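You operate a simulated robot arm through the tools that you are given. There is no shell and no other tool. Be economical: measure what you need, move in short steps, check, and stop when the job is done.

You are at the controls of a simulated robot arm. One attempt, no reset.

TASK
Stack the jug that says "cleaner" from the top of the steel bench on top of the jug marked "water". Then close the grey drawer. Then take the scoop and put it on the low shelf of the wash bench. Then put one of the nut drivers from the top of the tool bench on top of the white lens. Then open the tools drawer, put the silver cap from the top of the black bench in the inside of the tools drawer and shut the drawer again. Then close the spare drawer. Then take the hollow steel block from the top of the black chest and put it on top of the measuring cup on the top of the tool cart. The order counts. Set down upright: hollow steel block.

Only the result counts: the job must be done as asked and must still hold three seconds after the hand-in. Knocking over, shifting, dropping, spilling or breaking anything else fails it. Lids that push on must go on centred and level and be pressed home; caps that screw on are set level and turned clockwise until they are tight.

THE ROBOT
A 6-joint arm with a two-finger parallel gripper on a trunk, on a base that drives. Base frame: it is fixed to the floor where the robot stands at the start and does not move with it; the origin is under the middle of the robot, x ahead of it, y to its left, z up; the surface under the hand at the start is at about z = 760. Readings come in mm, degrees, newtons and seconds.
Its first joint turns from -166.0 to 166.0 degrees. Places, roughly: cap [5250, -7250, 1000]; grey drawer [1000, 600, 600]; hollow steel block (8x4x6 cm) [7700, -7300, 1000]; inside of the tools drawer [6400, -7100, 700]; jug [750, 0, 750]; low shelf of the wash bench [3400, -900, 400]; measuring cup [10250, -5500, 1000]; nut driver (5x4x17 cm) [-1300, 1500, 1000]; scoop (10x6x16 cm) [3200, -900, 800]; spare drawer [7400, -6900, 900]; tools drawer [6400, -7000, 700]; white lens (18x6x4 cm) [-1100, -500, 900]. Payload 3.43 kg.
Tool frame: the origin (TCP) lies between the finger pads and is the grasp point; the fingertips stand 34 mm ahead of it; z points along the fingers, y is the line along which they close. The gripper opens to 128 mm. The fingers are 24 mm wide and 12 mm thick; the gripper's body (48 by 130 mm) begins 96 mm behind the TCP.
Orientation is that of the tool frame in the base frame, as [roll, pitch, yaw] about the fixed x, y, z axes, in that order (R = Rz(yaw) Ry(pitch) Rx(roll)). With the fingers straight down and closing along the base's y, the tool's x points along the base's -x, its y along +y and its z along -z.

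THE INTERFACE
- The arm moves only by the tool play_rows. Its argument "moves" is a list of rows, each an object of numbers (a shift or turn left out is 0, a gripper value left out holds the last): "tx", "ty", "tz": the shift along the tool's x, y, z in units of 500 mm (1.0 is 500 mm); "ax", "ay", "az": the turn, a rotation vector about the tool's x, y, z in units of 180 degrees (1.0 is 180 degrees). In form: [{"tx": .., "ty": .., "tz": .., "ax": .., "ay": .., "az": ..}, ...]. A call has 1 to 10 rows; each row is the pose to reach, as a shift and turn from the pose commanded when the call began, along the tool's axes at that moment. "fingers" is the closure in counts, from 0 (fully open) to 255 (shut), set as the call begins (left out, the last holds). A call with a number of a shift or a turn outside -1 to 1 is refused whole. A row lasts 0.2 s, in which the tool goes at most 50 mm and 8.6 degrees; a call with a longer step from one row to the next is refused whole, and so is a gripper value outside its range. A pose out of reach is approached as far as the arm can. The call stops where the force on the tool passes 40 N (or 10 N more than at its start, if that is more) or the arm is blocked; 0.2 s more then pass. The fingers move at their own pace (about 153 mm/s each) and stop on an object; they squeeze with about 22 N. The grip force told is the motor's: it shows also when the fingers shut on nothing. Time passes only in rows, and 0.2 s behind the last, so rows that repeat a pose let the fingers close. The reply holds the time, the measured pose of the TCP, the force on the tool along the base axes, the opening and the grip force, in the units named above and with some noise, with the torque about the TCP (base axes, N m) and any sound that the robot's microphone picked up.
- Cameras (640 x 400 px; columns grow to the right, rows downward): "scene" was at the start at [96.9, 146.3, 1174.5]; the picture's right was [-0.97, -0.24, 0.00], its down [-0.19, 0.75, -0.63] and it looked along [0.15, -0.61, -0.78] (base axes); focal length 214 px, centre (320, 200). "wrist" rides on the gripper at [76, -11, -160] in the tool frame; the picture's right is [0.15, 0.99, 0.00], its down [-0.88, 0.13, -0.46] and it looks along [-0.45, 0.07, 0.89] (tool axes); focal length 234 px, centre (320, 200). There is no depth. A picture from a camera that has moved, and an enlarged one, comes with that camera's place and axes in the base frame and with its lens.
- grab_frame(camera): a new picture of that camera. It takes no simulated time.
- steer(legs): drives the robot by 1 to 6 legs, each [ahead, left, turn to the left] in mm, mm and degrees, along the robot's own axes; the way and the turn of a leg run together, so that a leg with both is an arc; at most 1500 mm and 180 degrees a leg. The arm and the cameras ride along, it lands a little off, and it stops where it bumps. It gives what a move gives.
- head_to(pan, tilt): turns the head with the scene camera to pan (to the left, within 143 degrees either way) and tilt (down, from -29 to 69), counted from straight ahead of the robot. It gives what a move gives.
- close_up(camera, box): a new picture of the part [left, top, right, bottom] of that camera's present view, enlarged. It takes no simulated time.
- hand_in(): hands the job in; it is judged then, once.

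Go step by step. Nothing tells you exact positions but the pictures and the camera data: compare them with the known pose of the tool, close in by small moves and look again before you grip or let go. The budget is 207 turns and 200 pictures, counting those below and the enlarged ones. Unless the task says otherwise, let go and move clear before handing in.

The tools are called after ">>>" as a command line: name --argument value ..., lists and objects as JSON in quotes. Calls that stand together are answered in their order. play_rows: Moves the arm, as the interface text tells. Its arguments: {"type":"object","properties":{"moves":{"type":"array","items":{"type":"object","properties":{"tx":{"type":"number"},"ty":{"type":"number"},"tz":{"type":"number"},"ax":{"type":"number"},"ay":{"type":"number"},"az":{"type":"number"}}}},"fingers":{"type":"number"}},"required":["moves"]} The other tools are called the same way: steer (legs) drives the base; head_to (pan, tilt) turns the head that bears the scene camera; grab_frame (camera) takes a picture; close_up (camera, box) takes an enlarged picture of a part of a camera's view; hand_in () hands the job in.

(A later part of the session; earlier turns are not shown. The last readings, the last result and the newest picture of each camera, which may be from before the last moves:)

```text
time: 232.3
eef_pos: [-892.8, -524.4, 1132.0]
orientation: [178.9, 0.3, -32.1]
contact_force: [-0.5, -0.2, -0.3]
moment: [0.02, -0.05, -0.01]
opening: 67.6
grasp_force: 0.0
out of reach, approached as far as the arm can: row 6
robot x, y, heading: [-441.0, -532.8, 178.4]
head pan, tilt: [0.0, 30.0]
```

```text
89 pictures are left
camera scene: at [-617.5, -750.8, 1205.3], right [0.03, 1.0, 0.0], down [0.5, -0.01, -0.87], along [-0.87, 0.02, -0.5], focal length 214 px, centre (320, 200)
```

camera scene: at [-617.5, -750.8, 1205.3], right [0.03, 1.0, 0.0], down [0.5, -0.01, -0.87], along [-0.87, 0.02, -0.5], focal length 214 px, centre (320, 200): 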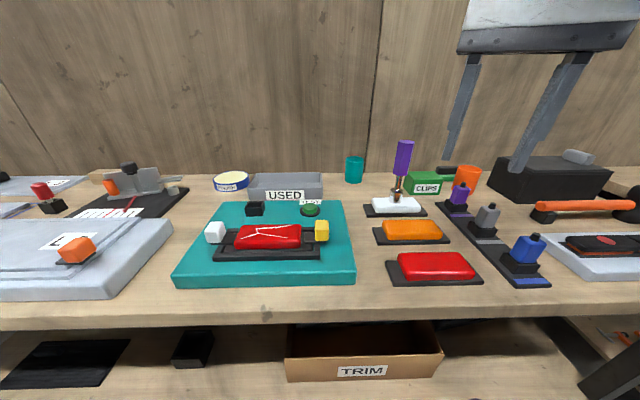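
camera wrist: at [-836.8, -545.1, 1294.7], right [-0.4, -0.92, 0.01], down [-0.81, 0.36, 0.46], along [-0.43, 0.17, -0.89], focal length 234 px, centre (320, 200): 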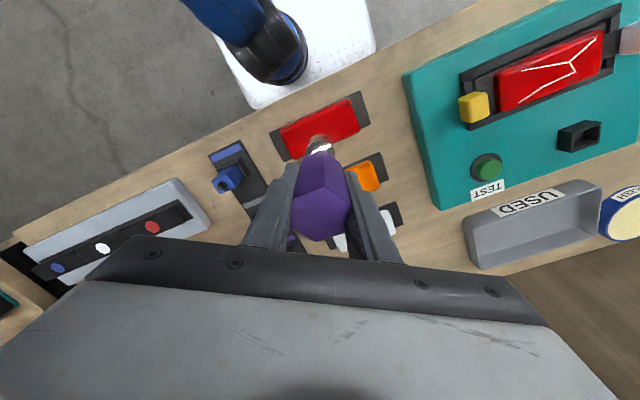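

Nut driver done. Now the far side: I back off, turn down the aisle and look ahead.

>>> steer --legs '[[-210, 0, 0], [0, 0, 91.6], [1400, 0, 0]]'

>>> head_to --pan 15 --tilt 12

>>> grab_frame --camera "scene"

>>> head_to --pan 70 --tilt 12

>>> grab_frame --camera "scene"

```text
time: 244.3
eef_pos: [-256.9, -2380.8, 1132.5]
orientation: [178.8, 0.4, 58.7]
contact_force: [0.5, 0.5, -0.9]
moment: [0.04, 0.0, 0.0]
opening: 67.7
grasp_force: 0.0
robot x, y, heading: [-251.8, -1923.7, -90.7]
head pan, tilt: [0.0, 30.0]
```

```text
time: 245.1
eef_pos: [-257.1, -2381.0, 1132.5]
orientation: [178.9, 0.4, 58.6]
contact_force: [0.7, -0.2, 0.1]
moment: [0.0, 0.0, -0.02]
opening: 67.8
grasp_force: 0.2
robot x, y, heading: [-248.7, -1925.4, -90.9]
head pan, tilt: [15.0, 12.0]
```

```text
88 pictures are left
camera scene: at [-11.0, -2100.0, 1234.3], right [-0.97, -0.25, 0.0], down [-0.05, 0.2, -0.98], along [0.24, -0.95, -0.21], focal length 214 px, centre (320, 200)
```

scene: 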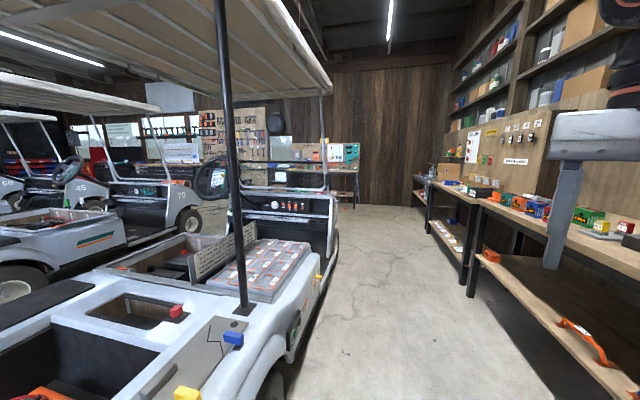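

```text
time: 246.3
eef_pos: [-255.9, -2380.7, 1132.1]
orientation: [178.9, 0.4, 58.7]
contact_force: [0.5, 0.7, -0.2]
moment: [-0.01, -0.01, -0.04]
opening: 67.7
grasp_force: 0.1
robot x, y, heading: [-251.6, -1929.8, -90.6]
head pan, tilt: [70.0, 12.0]
```

```text
87 pictures are left
camera scene: at [53.3, -2042.7, 1234.4], right [-0.35, -0.94, 0.0], down [-0.19, 0.07, -0.98], along [0.91, -0.35, -0.21], focal length 214 px, centre (320, 200)
```

scene: 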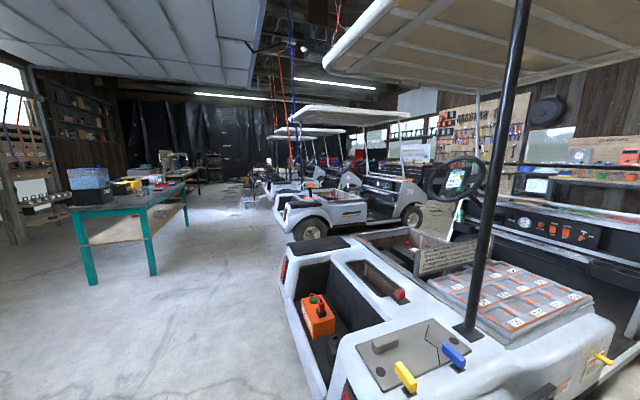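

>>> steer --legs '[[0, 0, 0.7], [1500, 0, 0], [1500, 0, 0], [800, 0, 0]]'

>>> head_to --pan 80 --tilt 15

>>> grab_frame --camera "scene"

>>> head_to --pan 30 --tilt 15

>>> grab_frame --camera "scene"

```text
time: 265.1
eef_pos: [-246.6, -6191.8, 1131.3]
orientation: [178.9, 0.5, 60.3]
contact_force: [0.2, -0.7, 0.4]
moment: [0.0, 0.02, 0.02]
opening: 67.6
grasp_force: 0.0
robot x, y, heading: [-252.5, -5738.5, -89.1]
head pan, tilt: [70.0, 12.0]
```

```text
time: 265.8
eef_pos: [-246.2, -6192.2, 1131.7]
orientation: [178.9, 0.4, 60.3]
contact_force: [-0.3, 0.1, -0.4]
moment: [0.0, 0.03, -0.02]
opening: 67.9
grasp_force: 0.0
robot x, y, heading: [-251.7, -5741.6, -89.0]
head pan, tilt: [80.0, 15.0]
```

```text
86 pictures are left
camera scene: at [59.3, -5830.0, 1229.6], right [-0.16, -0.99, 0.0], down [-0.26, 0.04, -0.97], along [0.95, -0.15, -0.26], focal length 214 px, centre (320, 200)
```

scene: 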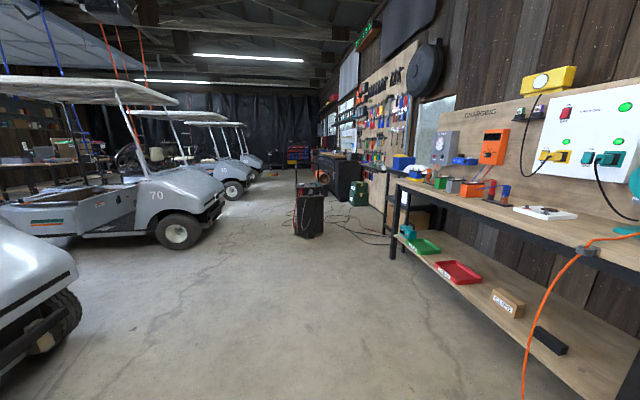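

```text
time: 267.0
eef_pos: [-245.4, -6191.9, 1131.5]
orientation: [178.9, 0.4, 60.3]
contact_force: [-0.3, -0.1, -0.9]
moment: [0.01, 0.0, 0.03]
opening: 67.7
grasp_force: 0.1
robot x, y, heading: [-255.2, -5739.8, -89.0]
head pan, tilt: [30.0, 15.0]
```

```text
85 pictures are left
camera scene: at [15.1, -5895.3, 1229.5], right [-0.86, -0.51, 0.0], down [-0.13, 0.22, -0.97], along [0.5, -0.83, -0.26], focal length 214 px, centre (320, 200)
```

scene: 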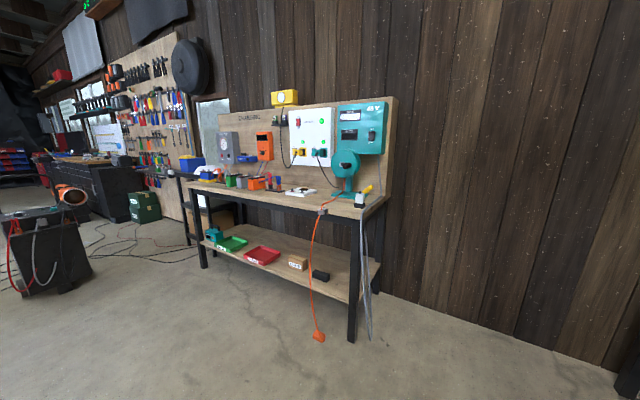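

>>> steer --legs '[[0, 0, 89], [0, 430, 0], [1500, 0, 0], [1500, 0, 0], [1000, 0, 0]]'

>>> head_to --pan -30 --tilt 15

>>> grab_frame --camera "scene"

```text
time: 292.1
eef_pos: [4154.1, -5138.3, 1131.8]
orientation: [178.9, 0.5, 151.3]
contact_force: [-1.2, 0.6, 0.3]
moment: [0.03, 0.02, 0.04]
opening: 67.7
grasp_force: 0.0
robot x, y, heading: [3703.2, -5151.9, 1.7]
head pan, tilt: [30.0, 15.0]
```

```text
time: 293.4
eef_pos: [4153.4, -5136.8, 1132.6]
orientation: [178.8, 0.5, 151.3]
contact_force: [-0.1, -0.6, -0.6]
moment: [0.0, -0.02, 0.0]
opening: 67.9
grasp_force: 0.1
robot x, y, heading: [3700.3, -5152.8, 1.8]
head pan, tilt: [-30.0, 15.0]
```

```text
84 pictures are left
camera scene: at [3854.7, -4974.1, 1229.5], right [-0.47, -0.88, 0.0], down [-0.23, 0.12, -0.97], along [0.85, -0.46, -0.26], focal length 214 px, centre (320, 200)
```

scene: 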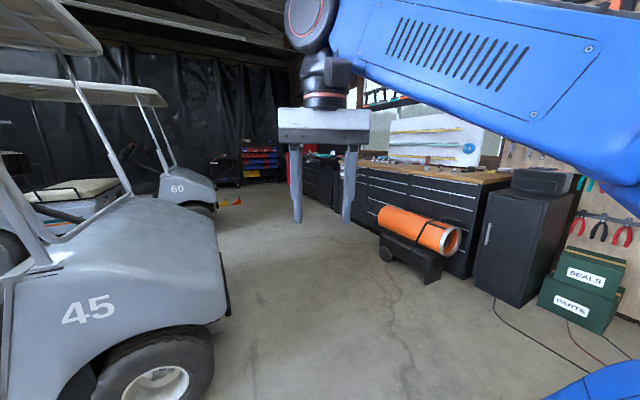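

Cart 45 juts out ahead, so I shift right before continuing along.

>>> steer --legs '[[0, 0, -1.8], [0, -530, 0], [1500, 0, 0], [550, 0, 0], [0, 0, -90]]'

>>> head_to --pan 0 --tilt 22

>>> grab_frame --camera "scene"

>>> head_to --pan 45 --tilt 20

>>> grab_frame --camera "scene"

```text
time: 310.1
eef_pos: [5712.6, -6143.5, 1131.8]
orientation: [178.8, 0.4, 61.2]
contact_force: [0.4, 0.0, -0.9]
moment: [-0.01, 0.0, -0.03]
opening: 67.7
grasp_force: 0.0
robot x, y, heading: [5695.1, -5693.7, -88.3]
head pan, tilt: [-30.0, 15.0]
```

```text
time: 311.0
eef_pos: [5711.4, -6144.3, 1132.8]
orientation: [178.9, 0.4, 61.3]
contact_force: [0.7, 0.7, -0.1]
moment: [0.0, 0.02, 0.02]
opening: 67.6
grasp_force: 0.0
robot x, y, heading: [5696.4, -5690.4, -88.1]
head pan, tilt: [0.0, 22.0]
```

```text
83 pictures are left
camera scene: at [5920.5, -5856.6, 1218.2], right [-1.0, -0.03, 0.0], down [-0.01, 0.37, -0.93], along [0.03, -0.93, -0.37], focal length 214 px, centre (320, 200)
```

scene: 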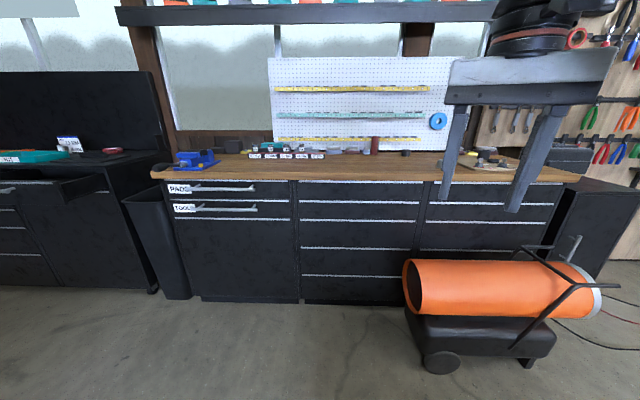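

```text
time: 312.2
eef_pos: [5711.2, -6144.1, 1132.5]
orientation: [178.9, 0.3, 61.2]
contact_force: [-0.1, -0.6, -0.4]
moment: [-0.02, -0.02, -0.01]
opening: 67.7
grasp_force: 0.1
robot x, y, heading: [5695.8, -5689.2, -87.8]
head pan, tilt: [45.0, 20.0]
```

```text
82 pictures are left
camera scene: at [5985.4, -5827.6, 1221.4], right [-0.68, -0.73, 0.0], down [-0.25, 0.23, -0.94], along [0.69, -0.64, -0.34], focal length 214 px, centre (320, 200)
```

scene: 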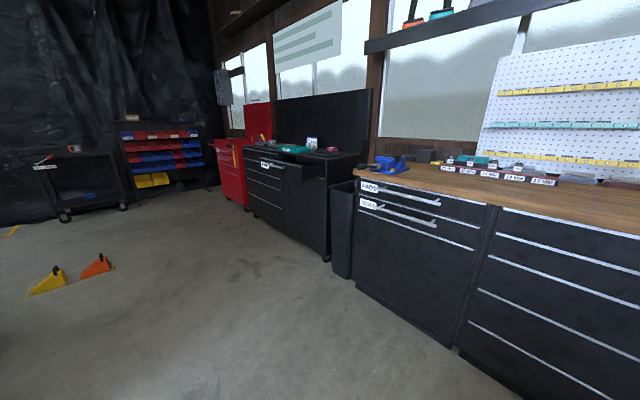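

I see the black bench with PADS/TOOLS drawers at its left end, and the chest beyond with an open drawer. I zoom in on the items.

>>> head_to --pan -5 --tilt 22

>>> close_up --camera "scene" --box '[400, 130, 560, 220]'

>>> close_up --camera "scene" --box '[130, 130, 320, 240]'

```text
time: 313.3
eef_pos: [5711.8, -6143.8, 1132.6]
orientation: [178.9, 0.5, 61.3]
contact_force: [-0.6, 0.6, 0.9]
moment: [-0.01, 0.02, 0.0]
opening: 67.9
grasp_force: 0.0
robot x, y, heading: [5698.5, -5690.1, -88.1]
head pan, tilt: [-5.0, 22.0]
```

```text
4.00 times, centred on (480, 175) of scene
camera zoom: at [5912.5, -5856.5, 1218.1], right [-1.0, 0.05, 0.0], down [0.02, 0.37, -0.93], along [-0.05, -0.93, -0.37], focal length 858 px, centre (-320, 300)
```

zoom: 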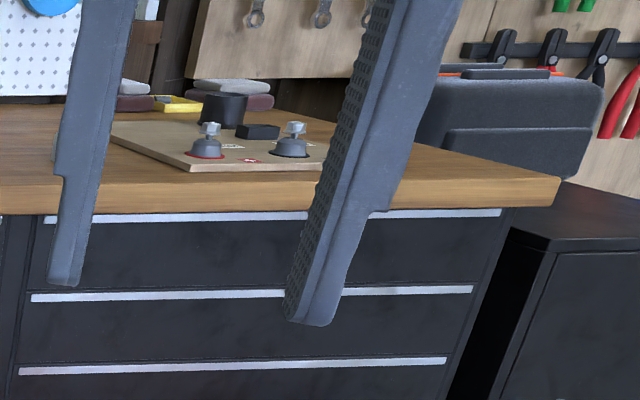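

```text
3.37 times, centred on (225, 185) of scene
camera zoom: at [5912.5, -5856.5, 1218.1], right [-1.0, 0.05, 0.0], down [0.02, 0.37, -0.93], along [-0.05, -0.93, -0.37], focal length 722 px, centre (640, 250)
```

zoom: 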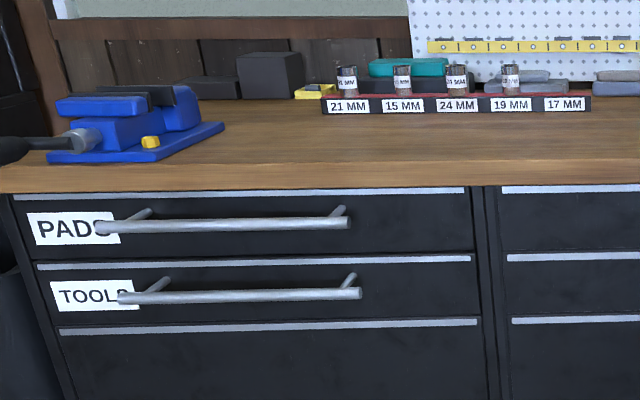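

Plan: fetch the cap first and park it on the bench top near the drawer, since the open drawer would block access. I drive to a spot beside the heater.

>>> steer --legs '[[0, 0, -1.9], [0, 140, 0], [830, 0, 0]]'

>>> head_to --pan -20 --tilt 35

>>> grab_frame --camera "scene"

```text
time: 318.7
eef_pos: [5842.1, -6935.0, 1131.9]
orientation: [179.0, 0.3, 59.4]
contact_force: [1.1, 0.2, 0.7]
moment: [0.03, -0.01, -0.02]
opening: 67.8
grasp_force: 0.0
robot x, y, heading: [5844.0, -6482.0, -90.1]
head pan, tilt: [-5.0, 22.0]
stopped in leg 3: the robot was blocked; the commanded pose is now the measured one
```

```text
time: 319.5
eef_pos: [5842.4, -6935.3, 1130.8]
orientation: [179.0, 0.3, 59.5]
contact_force: [0.4, 0.3, -0.1]
moment: [-0.03, 0.0, -0.01]
opening: 67.6
grasp_force: 0.0
robot x, y, heading: [5842.5, -6484.4, -90.0]
head pan, tilt: [-20.0, 35.0]
```

```text
79 pictures are left
camera scene: at [6030.1, -6644.7, 1197.6], right [-0.94, 0.34, 0.0], down [0.2, 0.54, -0.82], along [-0.28, -0.77, -0.57], focal length 214 px, centre (320, 200)
```

scene: 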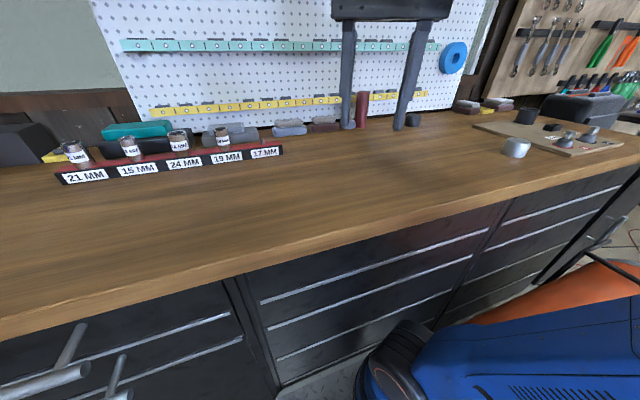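

>>> close_up --camera "scene" --box '[460, 80, 640, 190]'

>>> close_up --camera "scene" --box '[440, 180, 640, 330]'

```text
3.56 times, centred on (550, 135) of scene
camera zoom: at [6030.1, -6644.7, 1197.6], right [-0.94, 0.34, 0.0], down [0.2, 0.54, -0.82], along [-0.28, -0.77, -0.57], focal length 763 px, centre (-498, 431)
```

zoom: 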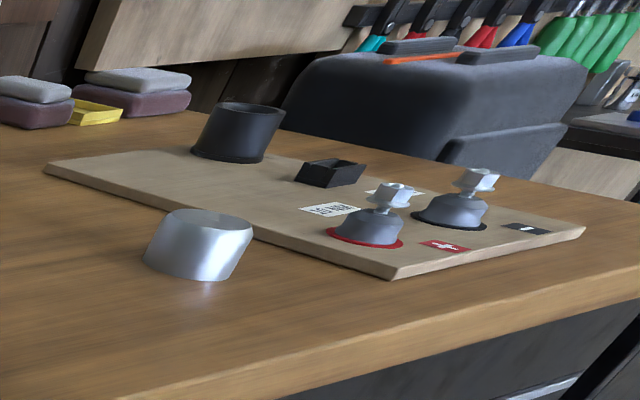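

```text
2.67 times, centred on (540, 255) of scene
camera zoom: at [6030.1, -6644.7, 1197.6], right [-0.94, 0.34, 0.0], down [0.2, 0.54, -0.82], along [-0.28, -0.77, -0.57], focal length 572 px, centre (-267, 53)
```

zoom: 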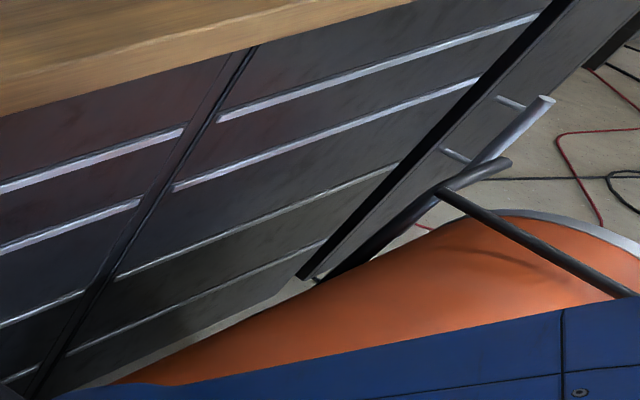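

The silver cap stands on the bench near (5230,−7040). I swing the hand toward it for a view from above.

>>> play_rows --moves '[{"tx": -0.0566, "ty": -0.0672}, {"tx": -0.113, "ty": -0.134}, {"tx": -0.17, "ty": -0.2017}, {"tx": -0.226, "ty": -0.269}, {"tx": -0.283, "ty": -0.336}, {"tx": -0.339, "ty": -0.403}, {"tx": -0.396, "ty": -0.4706}, {"tx": -0.4524, "ty": -0.538}, {"tx": -0.509, "ty": -0.605}, {"tx": -0.509, "ty": -0.605}]' --fingers 0

>>> grab_frame --camera "wrist"

```text
time: 321.7
eef_pos: [5449.8, -7001.9, 1129.2]
orientation: [179.0, 0.4, 59.4]
contact_force: [-0.5, 0.1, -0.3]
moment: [-0.01, -0.03, 0.01]
opening: 128.0
grasp_force: 0.0
robot x, y, heading: [5837.9, -6482.3, -90.4]
head pan, tilt: [-20.0, 35.0]
```

```text
76 pictures are left
camera wrist: at [5476.0, -6927.2, 1289.0], right [0.93, -0.38, 0.02], down [-0.34, -0.82, 0.46], along [-0.16, -0.43, -0.89], focal length 234 px, centre (320, 200)
```

wrist: 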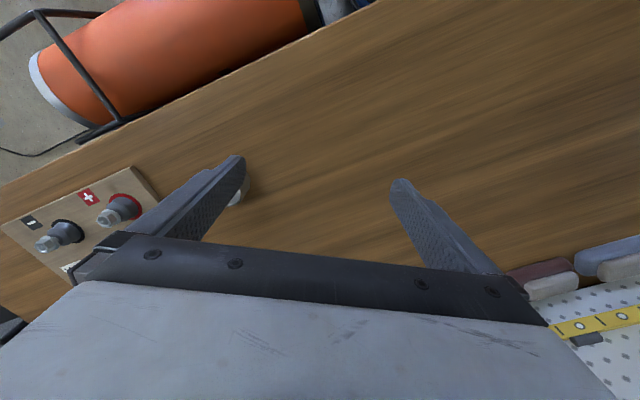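

>>> play_rows --moves '[{"tx": -0.044, "ty": -0.075}, {"tx": -0.088, "ty": -0.15}, {"tx": -0.132, "ty": -0.224}, {"tx": -0.132, "ty": -0.224}]'

>>> grab_frame --camera "wrist"

```text
time: 322.7
eef_pos: [5319.5, -7002.2, 1124.0]
orientation: [179.0, 0.3, 59.4]
contact_force: [0.1, 0.5, 0.1]
moment: [0.01, 0.01, 0.0]
opening: 127.9
grasp_force: 0.1
robot x, y, heading: [5839.6, -6483.2, -89.8]
head pan, tilt: [-20.0, 35.0]
```

```text
75 pictures are left
camera wrist: at [5345.7, -6927.6, 1283.4], right [0.93, -0.38, 0.02], down [-0.34, -0.82, 0.46], along [-0.16, -0.43, -0.89], focal length 234 px, centre (320, 200)
```

wrist: 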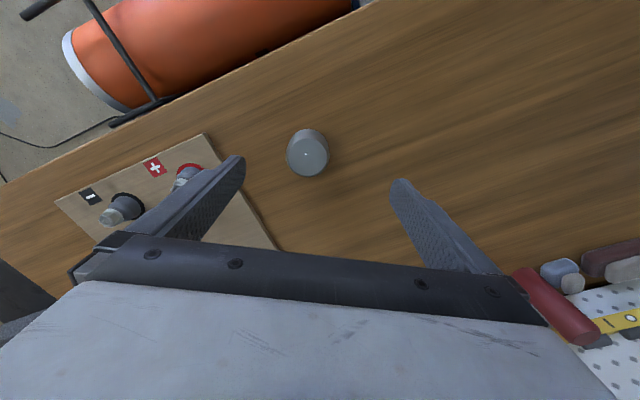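

>>> play_rows --moves '[{"tx": -0.02, "ty": -0.014, "tz": 0.05}, {"tx": -0.04, "ty": -0.028, "tz": 0.1}, {"tx": -0.04, "ty": -0.028, "tz": 0.15}, {"tx": -0.04, "ty": -0.028, "tz": 0.15}]' --fingers 85

>>> grab_frame --camera "wrist"

>>> close_up --camera "scene" --box '[440, 50, 620, 190]'

```text
time: 323.7
eef_pos: [5300.1, -7012.2, 1050.5]
orientation: [179.0, 0.3, 59.5]
contact_force: [0.7, 0.4, -0.4]
moment: [0.02, 0.02, 0.03]
opening: 85.5
grasp_force: 0.0
robot x, y, heading: [5841.7, -6481.8, -89.8]
head pan, tilt: [-20.0, 35.0]
```

```text
74 pictures are left
camera wrist: at [5326.0, -6936.9, 1209.2], right [0.93, -0.38, 0.02], down [-0.34, -0.82, 0.46], along [-0.16, -0.43, -0.89], focal length 234 px, centre (320, 200)
```

wrist: 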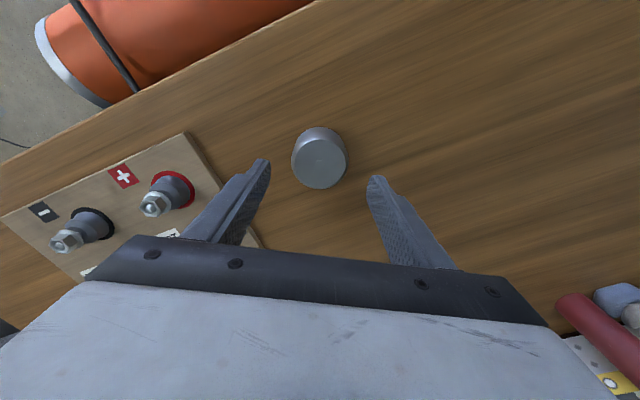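

```text
2.86 times, centred on (530, 120) of scene
camera zoom: at [6030.0, -6644.7, 1197.5], right [-0.94, 0.34, 0.0], down [0.2, 0.54, -0.82], along [-0.28, -0.77, -0.57], focal length 613 px, centre (-280, 429)
```

zoom: 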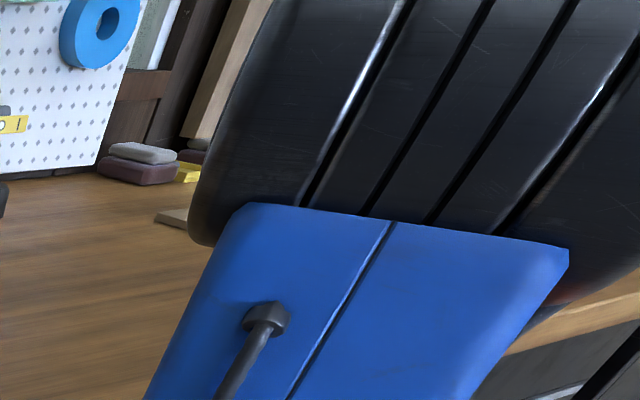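

Cap top is at (5301,−7005.5,987). I lower around it carefully.

>>> play_rows --moves '[{"tx": 0.011, "ty": -0.007, "tz": 0.04}, {"tx": 0.011, "ty": -0.007, "tz": 0.08}, {"tx": 0.011, "ty": -0.007, "tz": 0.105}, {"tx": 0.011, "ty": -0.007, "tz": 0.12}, {"tx": 0.011, "ty": -0.007, "tz": 0.126}, {"tx": 0.011, "ty": -0.007, "tz": 0.126}]'

>>> grab_frame --camera "wrist"

```text
time: 325.1
eef_pos: [5301.8, -7007.1, 986.8]
orientation: [179.0, 0.3, 59.5]
contact_force: [0.2, 0.7, -0.9]
moment: [0.02, -0.01, -0.04]
opening: 85.3
grasp_force: 0.0
robot x, y, heading: [5841.6, -6482.0, -90.0]
head pan, tilt: [-20.0, 35.0]
```

```text
72 pictures are left
camera wrist: at [5328.1, -6932.4, 1146.7], right [0.93, -0.38, 0.02], down [-0.34, -0.82, 0.46], along [-0.16, -0.43, -0.89], focal length 234 px, centre (320, 200)
```

wrist: 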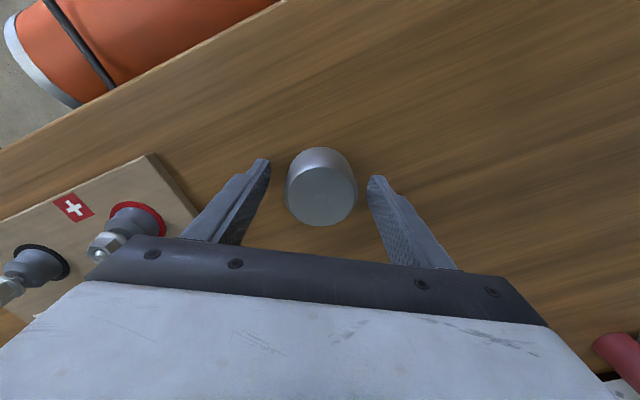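

>>> play_rows --moves '[{}, {}, {}, {}]' --fingers 255

>>> play_rows --moves '[{"tz": -0.02}, {"tz": -0.06}, {"tz": -0.12}, {"tz": -0.18}, {"tz": -0.24}, {"tz": -0.26}]'

>>> grab_frame --camera "wrist"

```text
time: 326.1
eef_pos: [5303.4, -7005.4, 987.7]
orientation: [179.0, 0.3, 59.6]
contact_force: [-0.4, -0.4, 0.6]
moment: [0.03, 0.09, -0.03]
opening: 56.5
grasp_force: 22.2
robot x, y, heading: [5844.1, -6483.0, -90.2]
head pan, tilt: [-20.0, 35.0]
```

```text
time: 327.5
eef_pos: [5299.1, -7006.8, 1118.6]
orientation: [179.0, 0.3, 59.4]
contact_force: [-0.3, -0.2, -0.3]
moment: [-0.02, -0.01, 0.01]
opening: 56.4
grasp_force: 21.9
robot x, y, heading: [5841.4, -6481.7, -90.3]
head pan, tilt: [-20.0, 35.0]
```

```text
71 pictures are left
camera wrist: at [5325.6, -6933.3, 1278.0], right [0.93, -0.38, 0.02], down [-0.34, -0.82, 0.46], along [-0.16, -0.43, -0.89], focal length 234 px, centre (320, 200)
```

wrist: 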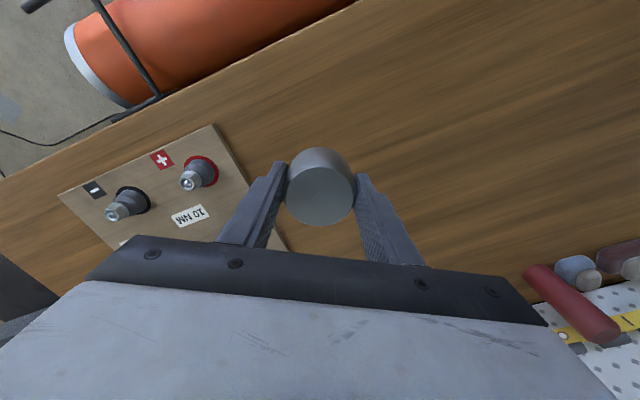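

Cap in hand. I carry it along the bench to a free spot near the tools drawer.

>>> play_rows --moves '[{"tx": 0.0484, "ty": 0.0737}, {"tx": 0.0968, "ty": 0.1474}, {"tx": 0.1452, "ty": 0.2211}, {"tx": 0.1936, "ty": 0.2948}, {"tx": 0.242, "ty": 0.3685}, {"tx": 0.2904, "ty": 0.4422}, {"tx": 0.3388, "ty": 0.5159}, {"tx": 0.3872, "ty": 0.5896}, {"tx": 0.4356, "ty": 0.6633}, {"tx": 0.484, "ty": 0.737}]'

>>> play_rows --moves '[{"tx": 0.0484, "ty": 0.0737}, {"tx": 0.0968, "ty": 0.1474}, {"tx": 0.1452, "ty": 0.2211}, {"tx": 0.1936, "ty": 0.2948}, {"tx": 0.242, "ty": 0.3685}, {"tx": 0.2904, "ty": 0.4422}, {"tx": 0.3388, "ty": 0.5159}, {"tx": 0.3872, "ty": 0.5896}, {"tx": 0.4356, "ty": 0.6633}, {"tx": 0.484, "ty": 0.737}]'

>>> head_to --pan 10 --tilt 40

>>> grab_frame --camera "scene"

>>> grab_frame --camera "wrist"

```text
time: 329.7
eef_pos: [5742.4, -6986.2, 1123.0]
orientation: [179.1, 0.4, 59.5]
contact_force: [0.9, -0.6, -0.3]
moment: [-0.03, -0.02, -0.01]
opening: 56.6
grasp_force: 21.9
robot x, y, heading: [5843.4, -6485.5, -90.1]
head pan, tilt: [-20.0, 35.0]
```

```text
time: 331.9
eef_pos: [6179.2, -6963.6, 1126.4]
orientation: [178.9, 0.3, 59.4]
contact_force: [-1.1, 0.9, 0.4]
moment: [-0.04, -0.07, 0.0]
opening: 56.6
grasp_force: 22.1
robot x, y, heading: [5844.5, -6478.1, -90.1]
head pan, tilt: [-20.0, 35.0]
```

```text
time: 332.8
eef_pos: [6177.7, -6963.2, 1126.5]
orientation: [179.0, 0.4, 59.5]
contact_force: [-0.3, 0.2, -1.0]
moment: [0.01, 0.03, 0.01]
opening: 56.6
grasp_force: 22.0
robot x, y, heading: [5840.2, -6481.9, -90.0]
head pan, tilt: [10.0, 40.0]
```

```text
70 pictures are left
camera scene: at [6074.9, -6645.7, 1190.0], right [-0.98, -0.17, 0.0], down [-0.11, 0.63, -0.77], along [0.13, -0.75, -0.64], focal length 214 px, centre (320, 200)
```

scene: 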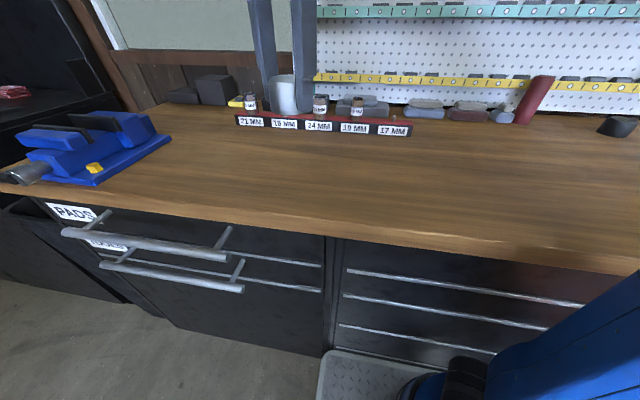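

```text
69 pictures are left
camera wrist: at [6204.6, -6889.5, 1286.1], right [0.93, -0.38, 0.02], down [-0.34, -0.82, 0.46], along [-0.16, -0.43, -0.89], focal length 234 px, centre (320, 200)
```

wrist: 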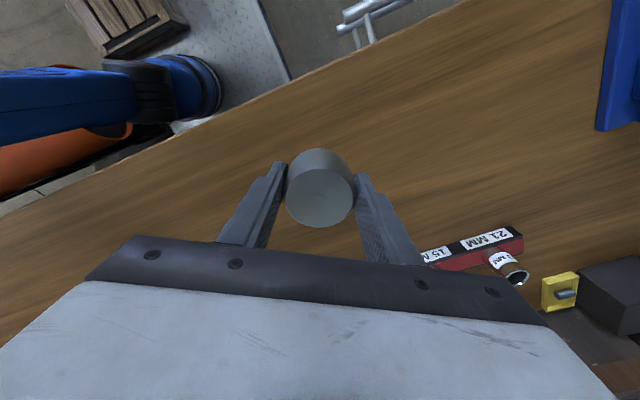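

The spot is free. I lower the cap onto the bench top and release.

>>> play_rows --moves '[{"tz": 0.08}, {"tz": 0.16}, {"tz": 0.22}, {"tz": 0.25}, {"tz": 0.262}, {"tz": 0.268}, {"tz": 0.274}, {"tz": 0.278}]'

>>> play_rows --moves '[{"tz": 0.0}]'

```text
time: 334.6
eef_pos: [6184.4, -6963.0, 988.6]
orientation: [179.0, 0.3, 59.5]
contact_force: [-0.2, 0.0, 0.0]
moment: [-0.01, 0.01, -0.01]
opening: 56.8
grasp_force: 21.9
robot x, y, heading: [5839.0, -6483.5, -89.8]
head pan, tilt: [10.0, 40.0]
```

```text
time: 335.0
eef_pos: [6183.6, -6963.3, 989.8]
orientation: [178.9, 0.4, 59.5]
contact_force: [0.3, 0.1, 0.1]
moment: [0.01, 0.0, 0.02]
opening: 56.5
grasp_force: 22.3
robot x, y, heading: [5843.9, -6483.3, -90.1]
head pan, tilt: [10.0, 40.0]
```

>>> play_rows --moves '[{"tz": 0.003}, {"tz": 0.006}, {"tz": 0.006}]'

```text
time: 335.8
eef_pos: [6183.1, -6964.5, 987.3]
orientation: [178.9, 0.3, 59.6]
contact_force: [0.8, 0.2, 12.2]
moment: [0.15, 0.33, -0.03]
opening: 56.6
grasp_force: 22.1
robot x, y, heading: [5841.7, -6481.4, -90.2]
head pan, tilt: [10.0, 40.0]
```

>>> play_rows --moves '[{"tz": -0.001}, {}, {}, {"tz": -0.06}, {"tz": -0.12}, {"tz": -0.2}, {"tz": -0.28}]' --fingers 60

>>> grab_frame --camera "wrist"

>>> close_up --camera "scene" --box '[40, 180, 340, 360]'

```text
time: 337.4
eef_pos: [6182.1, -6960.9, 1129.5]
orientation: [178.9, 0.3, 59.5]
contact_force: [0.0, -0.1, 0.1]
moment: [0.01, -0.01, 0.01]
opening: 97.9
grasp_force: 0.1
robot x, y, heading: [5839.9, -6478.6, -89.8]
head pan, tilt: [10.0, 40.0]
```

```text
68 pictures are left
camera wrist: at [6207.4, -6886.6, 1288.4], right [0.93, -0.38, 0.02], down [-0.34, -0.82, 0.46], along [-0.16, -0.43, -0.89], focal length 234 px, centre (320, 200)
```

wrist: 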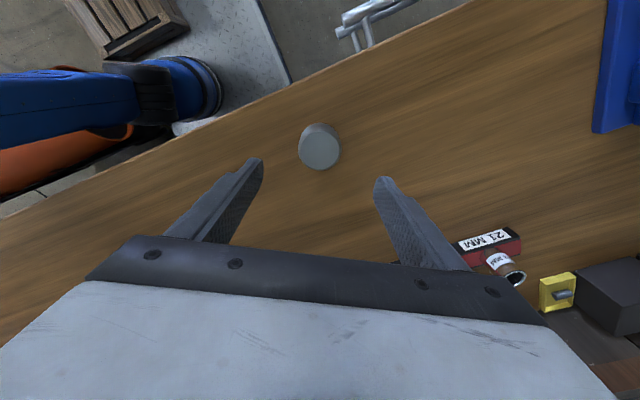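

```text
2.13 times, centred on (190, 270) of scene
camera zoom: at [6075.0, -6645.6, 1190.0], right [-0.98, -0.17, 0.0], down [-0.11, 0.63, -0.77], along [0.13, -0.75, -0.64], focal length 458 px, centre (597, 51)
```

zoom: 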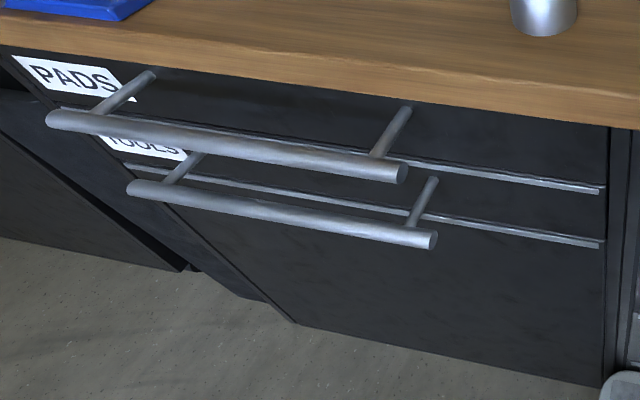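

Cap parked. The TOOLS bar runs x 6265–6590 at y≈−6830, z≈777. I back off, move opposite it and turn the wrist so the fingers will straddle the bar vertically.

>>> steer --legs '[[-530, 0, 0], [0, 588, 0]]'

>>> play_rows --moves '[{"az": 0.042}, {"az": 0.084}, {"az": 0.126}, {"az": 0.168}, {"az": 0.21}, {"az": 0.252}, {"az": 0.294}, {"az": 0.33}, {"az": 0.33}]' --fingers 125

```text
time: 343.4
eef_pos: [6759.0, -6433.7, 1128.1]
orientation: [178.9, 0.3, 59.1]
contact_force: [0.9, -0.2, 0.3]
moment: [0.03, 0.01, 0.03]
opening: 98.0
grasp_force: 0.1
robot x, y, heading: [6426.7, -5947.6, -90.3]
head pan, tilt: [10.0, 40.0]
```

```text
time: 345.4
eef_pos: [6758.5, -6433.8, 1128.4]
orientation: [179.3, -0.6, -0.4]
contact_force: [0.7, 0.2, 0.0]
moment: [-0.02, 0.0, -0.03]
opening: 65.0
grasp_force: 0.1
robot x, y, heading: [6423.2, -5952.2, -90.3]
head pan, tilt: [10.0, 40.0]
```

>>> play_rows --moves '[{"tx": -0.066, "ty": 0.04, "tz": 0.05, "ax": -0.036}, {"tx": -0.132, "ty": 0.08, "tz": 0.1, "ax": -0.072}, {"tx": -0.198, "ty": 0.12, "tz": 0.15, "ax": -0.108}, {"tx": -0.264, "ty": 0.16, "tz": 0.2, "ax": -0.144}, {"tx": -0.33, "ty": 0.2, "tz": 0.25, "ax": -0.18}, {"tx": -0.396, "ty": 0.24, "tz": 0.3, "ax": -0.216}, {"tx": -0.462, "ty": 0.28, "tz": 0.35, "ax": -0.252}, {"tx": -0.528, "ty": 0.32, "tz": 0.4, "ax": -0.288}, {"tx": -0.594, "ty": 0.36, "tz": 0.45, "ax": -0.324}, {"tx": -0.66, "ty": 0.4, "tz": 0.5, "ax": -0.36}]'

>>> grab_frame --camera "scene"

```text
time: 347.6
eef_pos: [6429.0, -6631.6, 878.8]
orientation: [114.5, -0.8, -0.3]
contact_force: [-0.8, -0.3, 0.3]
moment: [-0.02, 0.02, 0.0]
opening: 65.2
grasp_force: 0.0
robot x, y, heading: [6420.2, -5951.6, -90.7]
head pan, tilt: [10.0, 40.0]
```

```text
66 pictures are left
camera scene: at [6654.0, -6117.1, 1190.0], right [-0.99, -0.17, 0.0], down [-0.11, 0.63, -0.77], along [0.13, -0.76, -0.64], focal length 214 px, centre (320, 200)
```

scene: 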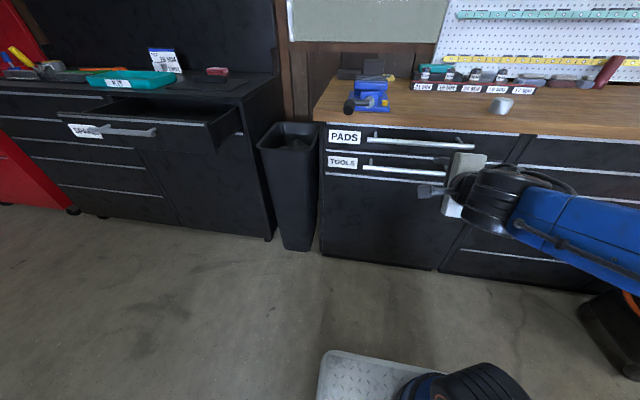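

The approach pose works. I align with the bar and advance partway, then check with the wrist camera.

>>> play_rows --moves '[{"ty": -0.01, "tz": 0.06}, {"ty": -0.02, "tz": 0.14}, {"ty": -0.022, "tz": 0.22}, {"ty": -0.022, "tz": 0.26}, {"ty": -0.022, "tz": 0.26}]' --fingers 155

>>> grab_frame --camera "wrist"

>>> close_up --camera "scene" --box '[340, 110, 500, 230]'

```text
time: 348.8
eef_pos: [6412.4, -6735.0, 869.1]
orientation: [116.9, -0.7, 0.4]
contact_force: [-0.2, -1.1, 0.2]
moment: [-0.04, 0.01, -0.03]
opening: 50.0
grasp_force: 0.1
out of reach, approached as far as the arm can: row 1, 2, 3, 4
robot x, y, heading: [6421.0, -5953.8, -90.4]
head pan, tilt: [10.0, 40.0]
```

```text
65 pictures are left
camera wrist: at [6485.2, -6586.9, 932.9], right [0.14, -0.45, 0.88], down [-0.89, 0.34, 0.31], along [-0.44, -0.83, -0.35], focal length 234 px, centre (320, 200)
```

wrist: 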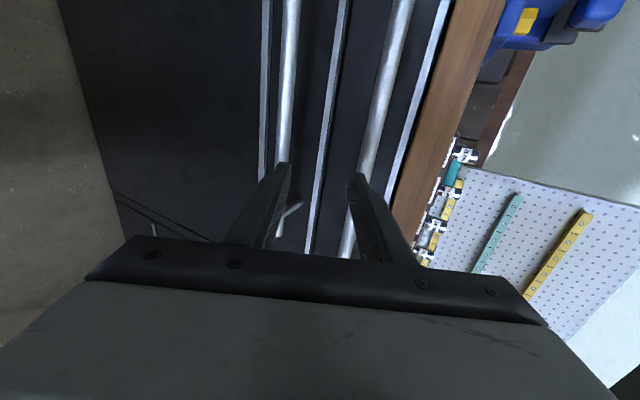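

```text
3.33 times, centred on (420, 170) of scene
camera zoom: at [6653.9, -6117.2, 1190.0], right [-0.99, -0.17, 0.0], down [-0.11, 0.63, -0.77], along [0.13, -0.76, -0.64], focal length 715 px, centre (-13, 300)
```

zoom: 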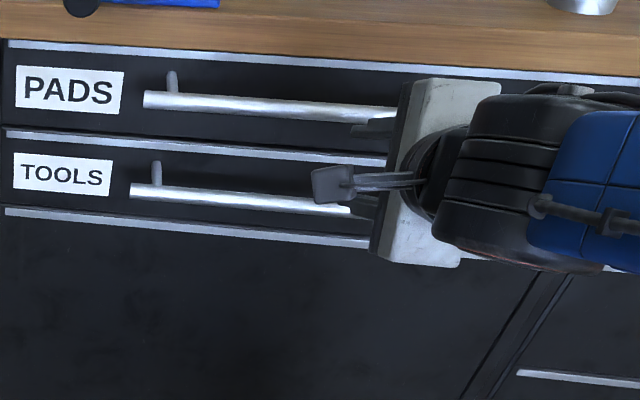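

The arm needs a longer reach for this tilt, so I back up 170 mm and extend again.

>>> steer --legs '[[-180, 0, 0]]'

>>> play_rows --moves '[{"tz": 0.06}, {"tz": 0.12}, {"tz": 0.18}, {"tz": 0.24}]'

```text
time: 350.3
eef_pos: [6411.1, -6551.9, 868.9]
orientation: [117.1, -0.6, 0.2]
contact_force: [0.3, 0.3, -0.2]
moment: [-0.03, 0.0, -0.01]
opening: 50.1
grasp_force: 0.0
robot x, y, heading: [6422.1, -5769.5, -90.8]
head pan, tilt: [10.0, 40.0]
```

```text
time: 351.3
eef_pos: [6400.7, -6653.1, 851.9]
orientation: [119.6, -0.8, 0.6]
contact_force: [0.1, -0.7, 0.4]
moment: [0.0, -0.02, -0.02]
opening: 50.2
grasp_force: 0.1
out of reach, approached as far as the arm can: row 1, 2, 3, 4
robot x, y, heading: [6427.9, -5774.0, -90.5]
head pan, tilt: [10.0, 40.0]
```

>>> play_rows --moves '[{"tz": 0.0, "ty": 0.02, "ax": 0.03}, {"tz": 0.04, "ty": 0.05, "ax": 0.06}, {"tz": 0.08, "ty": 0.08, "ax": 0.0855}, {"tz": 0.15, "ty": 0.108, "ax": 0.0855}, {"tz": 0.15, "ty": 0.108, "ax": 0.0855}]'

>>> grab_frame --camera "wrist"

```text
time: 352.5
eef_pos: [6415.2, -6750.3, 829.5]
orientation: [132.4, -0.7, 0.2]
contact_force: [0.0, 0.4, -0.6]
moment: [0.01, 0.0, 0.01]
opening: 50.4
grasp_force: 0.1
robot x, y, heading: [6424.0, -5766.5, -90.5]
head pan, tilt: [10.0, 40.0]
```

```text
63 pictures are left
camera wrist: at [6487.4, -6622.8, 929.7], right [0.14, -0.67, 0.73], down [-0.89, 0.25, 0.39], along [-0.44, -0.7, -0.56], focal length 234 px, centre (320, 200)
```

wrist: 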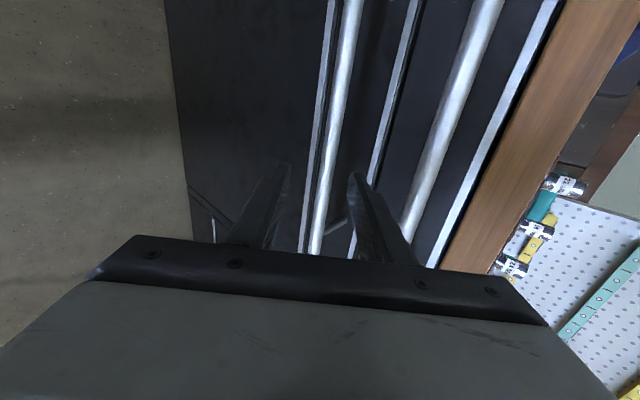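

The bar is between the fingers. I advance onto it.

>>> play_rows --moves '[{"ty": 0.008, "tz": 0.04}, {"ty": 0.01, "tz": 0.08}, {"ty": 0.01, "tz": 0.12}, {"ty": 0.01, "tz": 0.16}, {"ty": 0.01, "tz": 0.16}]'

>>> grab_frame --camera "wrist"

>>> close_up --camera "scene" --box '[320, 90, 500, 230]'

```text
time: 353.7
eef_pos: [6415.6, -6813.4, 778.2]
orientation: [132.5, -0.7, 0.1]
contact_force: [-0.7, -0.1, -0.3]
moment: [0.0, 0.02, -0.03]
opening: 50.2
grasp_force: 0.1
robot x, y, heading: [6423.4, -5767.8, -90.4]
head pan, tilt: [10.0, 40.0]
```

```text
62 pictures are left
camera wrist: at [6488.1, -6685.8, 879.3], right [0.14, -0.67, 0.73], down [-0.89, 0.25, 0.39], along [-0.44, -0.7, -0.56], focal length 234 px, centre (320, 200)
```

wrist: 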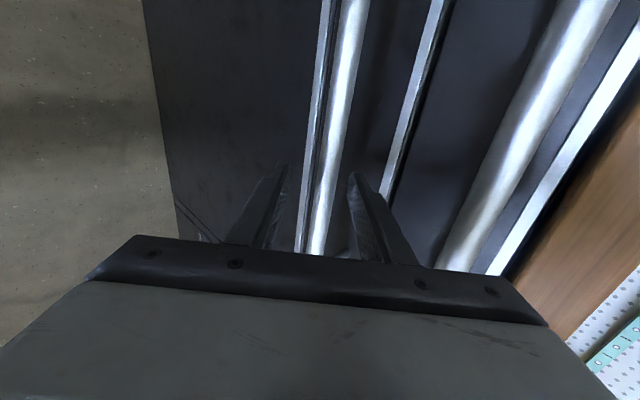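

```text
2.86 times, centred on (410, 160) of scene
camera zoom: at [6654.8, -5935.0, 1190.0], right [-0.99, -0.16, 0.0], down [-0.11, 0.63, -0.77], along [0.13, -0.76, -0.64], focal length 613 px, centre (63, 314)
```

zoom: 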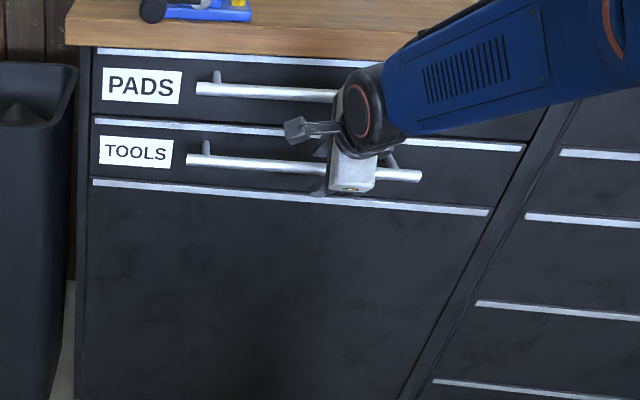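

>>> play_rows --moves '[{}, {}, {}, {}]' --fingers 255

```text
time: 354.7
eef_pos: [6415.6, -6811.3, 783.1]
orientation: [132.2, -0.7, 0.2]
contact_force: [-2.2, -2.7, 37.6]
moment: [-0.92, 0.44, 0.6]
opening: 18.0
grasp_force: 44.9
robot x, y, heading: [6426.4, -5770.3, -90.6]
head pan, tilt: [10.0, 40.0]
```

The bar is gripped but pushes the hand up a bit; I follow it to relax the load, then pull.

>>> play_rows --moves '[{"ty": 0.0085, "tz": -0.0078}, {"ty": 0.0085, "tz": -0.0078}]'

```text
time: 355.3
eef_pos: [6414.7, -6812.1, 782.9]
orientation: [132.8, -0.7, 0.1]
contact_force: [3.9, 3.3, 1.7]
moment: [0.14, 0.27, 0.62]
opening: 17.6
grasp_force: 44.5
robot x, y, heading: [6425.0, -5766.1, -90.6]
head pan, tilt: [10.0, 40.0]
```

>>> play_rows --moves '[{"ty": -0.013, "tz": -0.0145}, {"ty": -0.04, "tz": -0.044}, {"ty": -0.067, "tz": -0.074}, {"ty": -0.094, "tz": -0.103}, {"ty": -0.121, "tz": -0.133}]'

>>> close_up --camera "scene" --box '[320, 90, 500, 230]'

```text
time: 356.5
eef_pos: [6415.1, -6722.5, 782.0]
orientation: [132.5, -0.7, 0.1]
contact_force: [26.1, 2.8, -20.0]
moment: [0.49, 0.06, 0.86]
opening: 17.6
grasp_force: 44.7
robot x, y, heading: [6423.3, -5770.1, -90.3]
head pan, tilt: [10.0, 40.0]
```

```text
2.86 times, centred on (410, 160) of scene
camera zoom: at [6655.7, -5935.6, 1189.7], right [-0.99, -0.16, 0.0], down [-0.11, 0.63, -0.77], along [0.13, -0.76, -0.64], focal length 613 px, centre (63, 314)
```

zoom: 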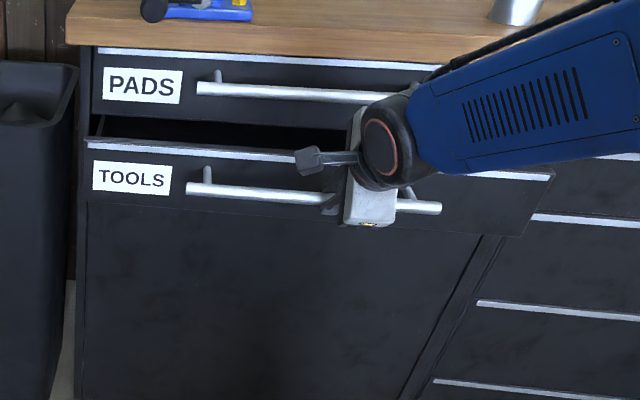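

The drawer opens. I correct the slight side load and keep pulling.

>>> play_rows --moves '[{"tx": 0.008, "ty": -0.006, "tz": 0.0054}, {"tx": 0.01, "ty": -0.033, "tz": -0.024}, {"tx": 0.012, "ty": -0.06, "tz": -0.054}, {"tx": 0.013, "ty": -0.087, "tz": -0.083}, {"tx": 0.014, "ty": -0.114, "tz": -0.113}, {"tx": 0.015, "ty": -0.141, "tz": -0.142}, {"tx": 0.016, "ty": -0.168, "tz": -0.172}]'

>>> close_up --camera "scene" --box '[320, 90, 500, 230]'

```text
time: 358.1
eef_pos: [6420.8, -6601.3, 780.7]
orientation: [132.4, -0.7, 0.1]
contact_force: [-32.0, 2.5, 3.6]
moment: [-0.08, 1.55, -0.06]
opening: 17.7
grasp_force: 44.8
robot x, y, heading: [6425.1, -5770.1, -90.4]
head pan, tilt: [10.0, 40.0]
```

```text
2.86 times, centred on (410, 160) of scene
camera zoom: at [6654.0, -5934.8, 1190.2], right [-0.99, -0.16, 0.0], down [-0.11, 0.63, -0.77], along [0.13, -0.76, -0.64], focal length 613 px, centre (63, 314)
```

zoom: 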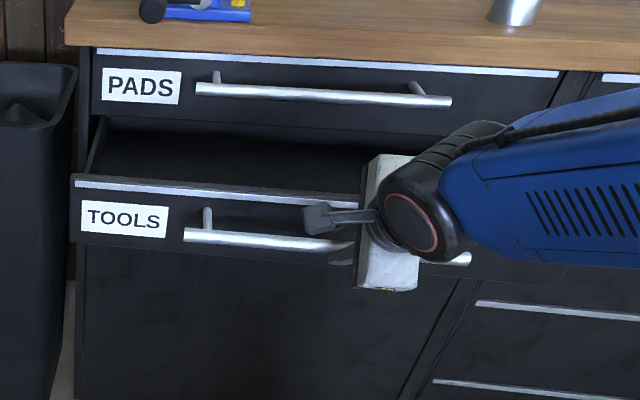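

Open by ~210 mm, enough. I release the bar and withdraw.

>>> play_rows --moves '[{"tx": -0.006}, {"tx": -0.006}, {"tx": -0.006}, {"tx": -0.006}]' --fingers 140

>>> play_rows --moves '[{"tz": -0.04}, {"tz": -0.12}, {"tz": -0.2}, {"tz": -0.28}, {"tz": -0.36}, {"tz": -0.44}]'

>>> grab_frame --camera "scene"

```text
time: 359.1
eef_pos: [6418.2, -6601.9, 780.7]
orientation: [132.4, -0.7, 0.2]
contact_force: [1.0, -0.1, 0.7]
moment: [0.0, -0.01, 0.0]
opening: 57.6
grasp_force: 0.1
robot x, y, heading: [6420.8, -5768.5, -90.4]
head pan, tilt: [10.0, 40.0]
```

```text
time: 360.5
eef_pos: [6417.3, -6439.9, 931.0]
orientation: [132.6, -0.7, 0.2]
contact_force: [0.4, -0.6, 0.9]
moment: [0.01, -0.01, -0.02]
opening: 57.6
grasp_force: 0.1
robot x, y, heading: [6421.1, -5770.0, -90.4]
head pan, tilt: [10.0, 40.0]
```

```text
58 pictures are left
camera scene: at [6654.9, -5935.2, 1189.9], right [-0.99, -0.16, 0.0], down [-0.11, 0.63, -0.77], along [0.13, -0.76, -0.64], focal length 214 px, centre (320, 200)
```

scene: 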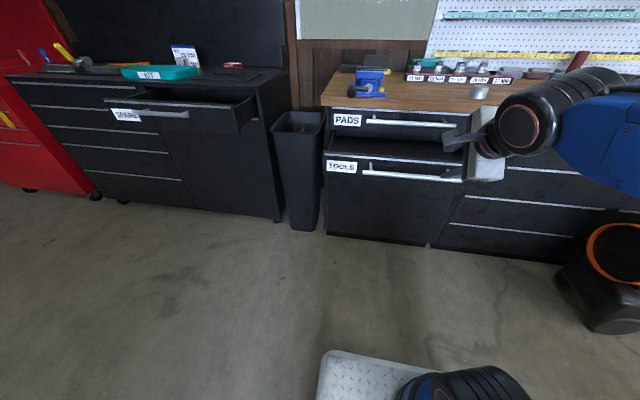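

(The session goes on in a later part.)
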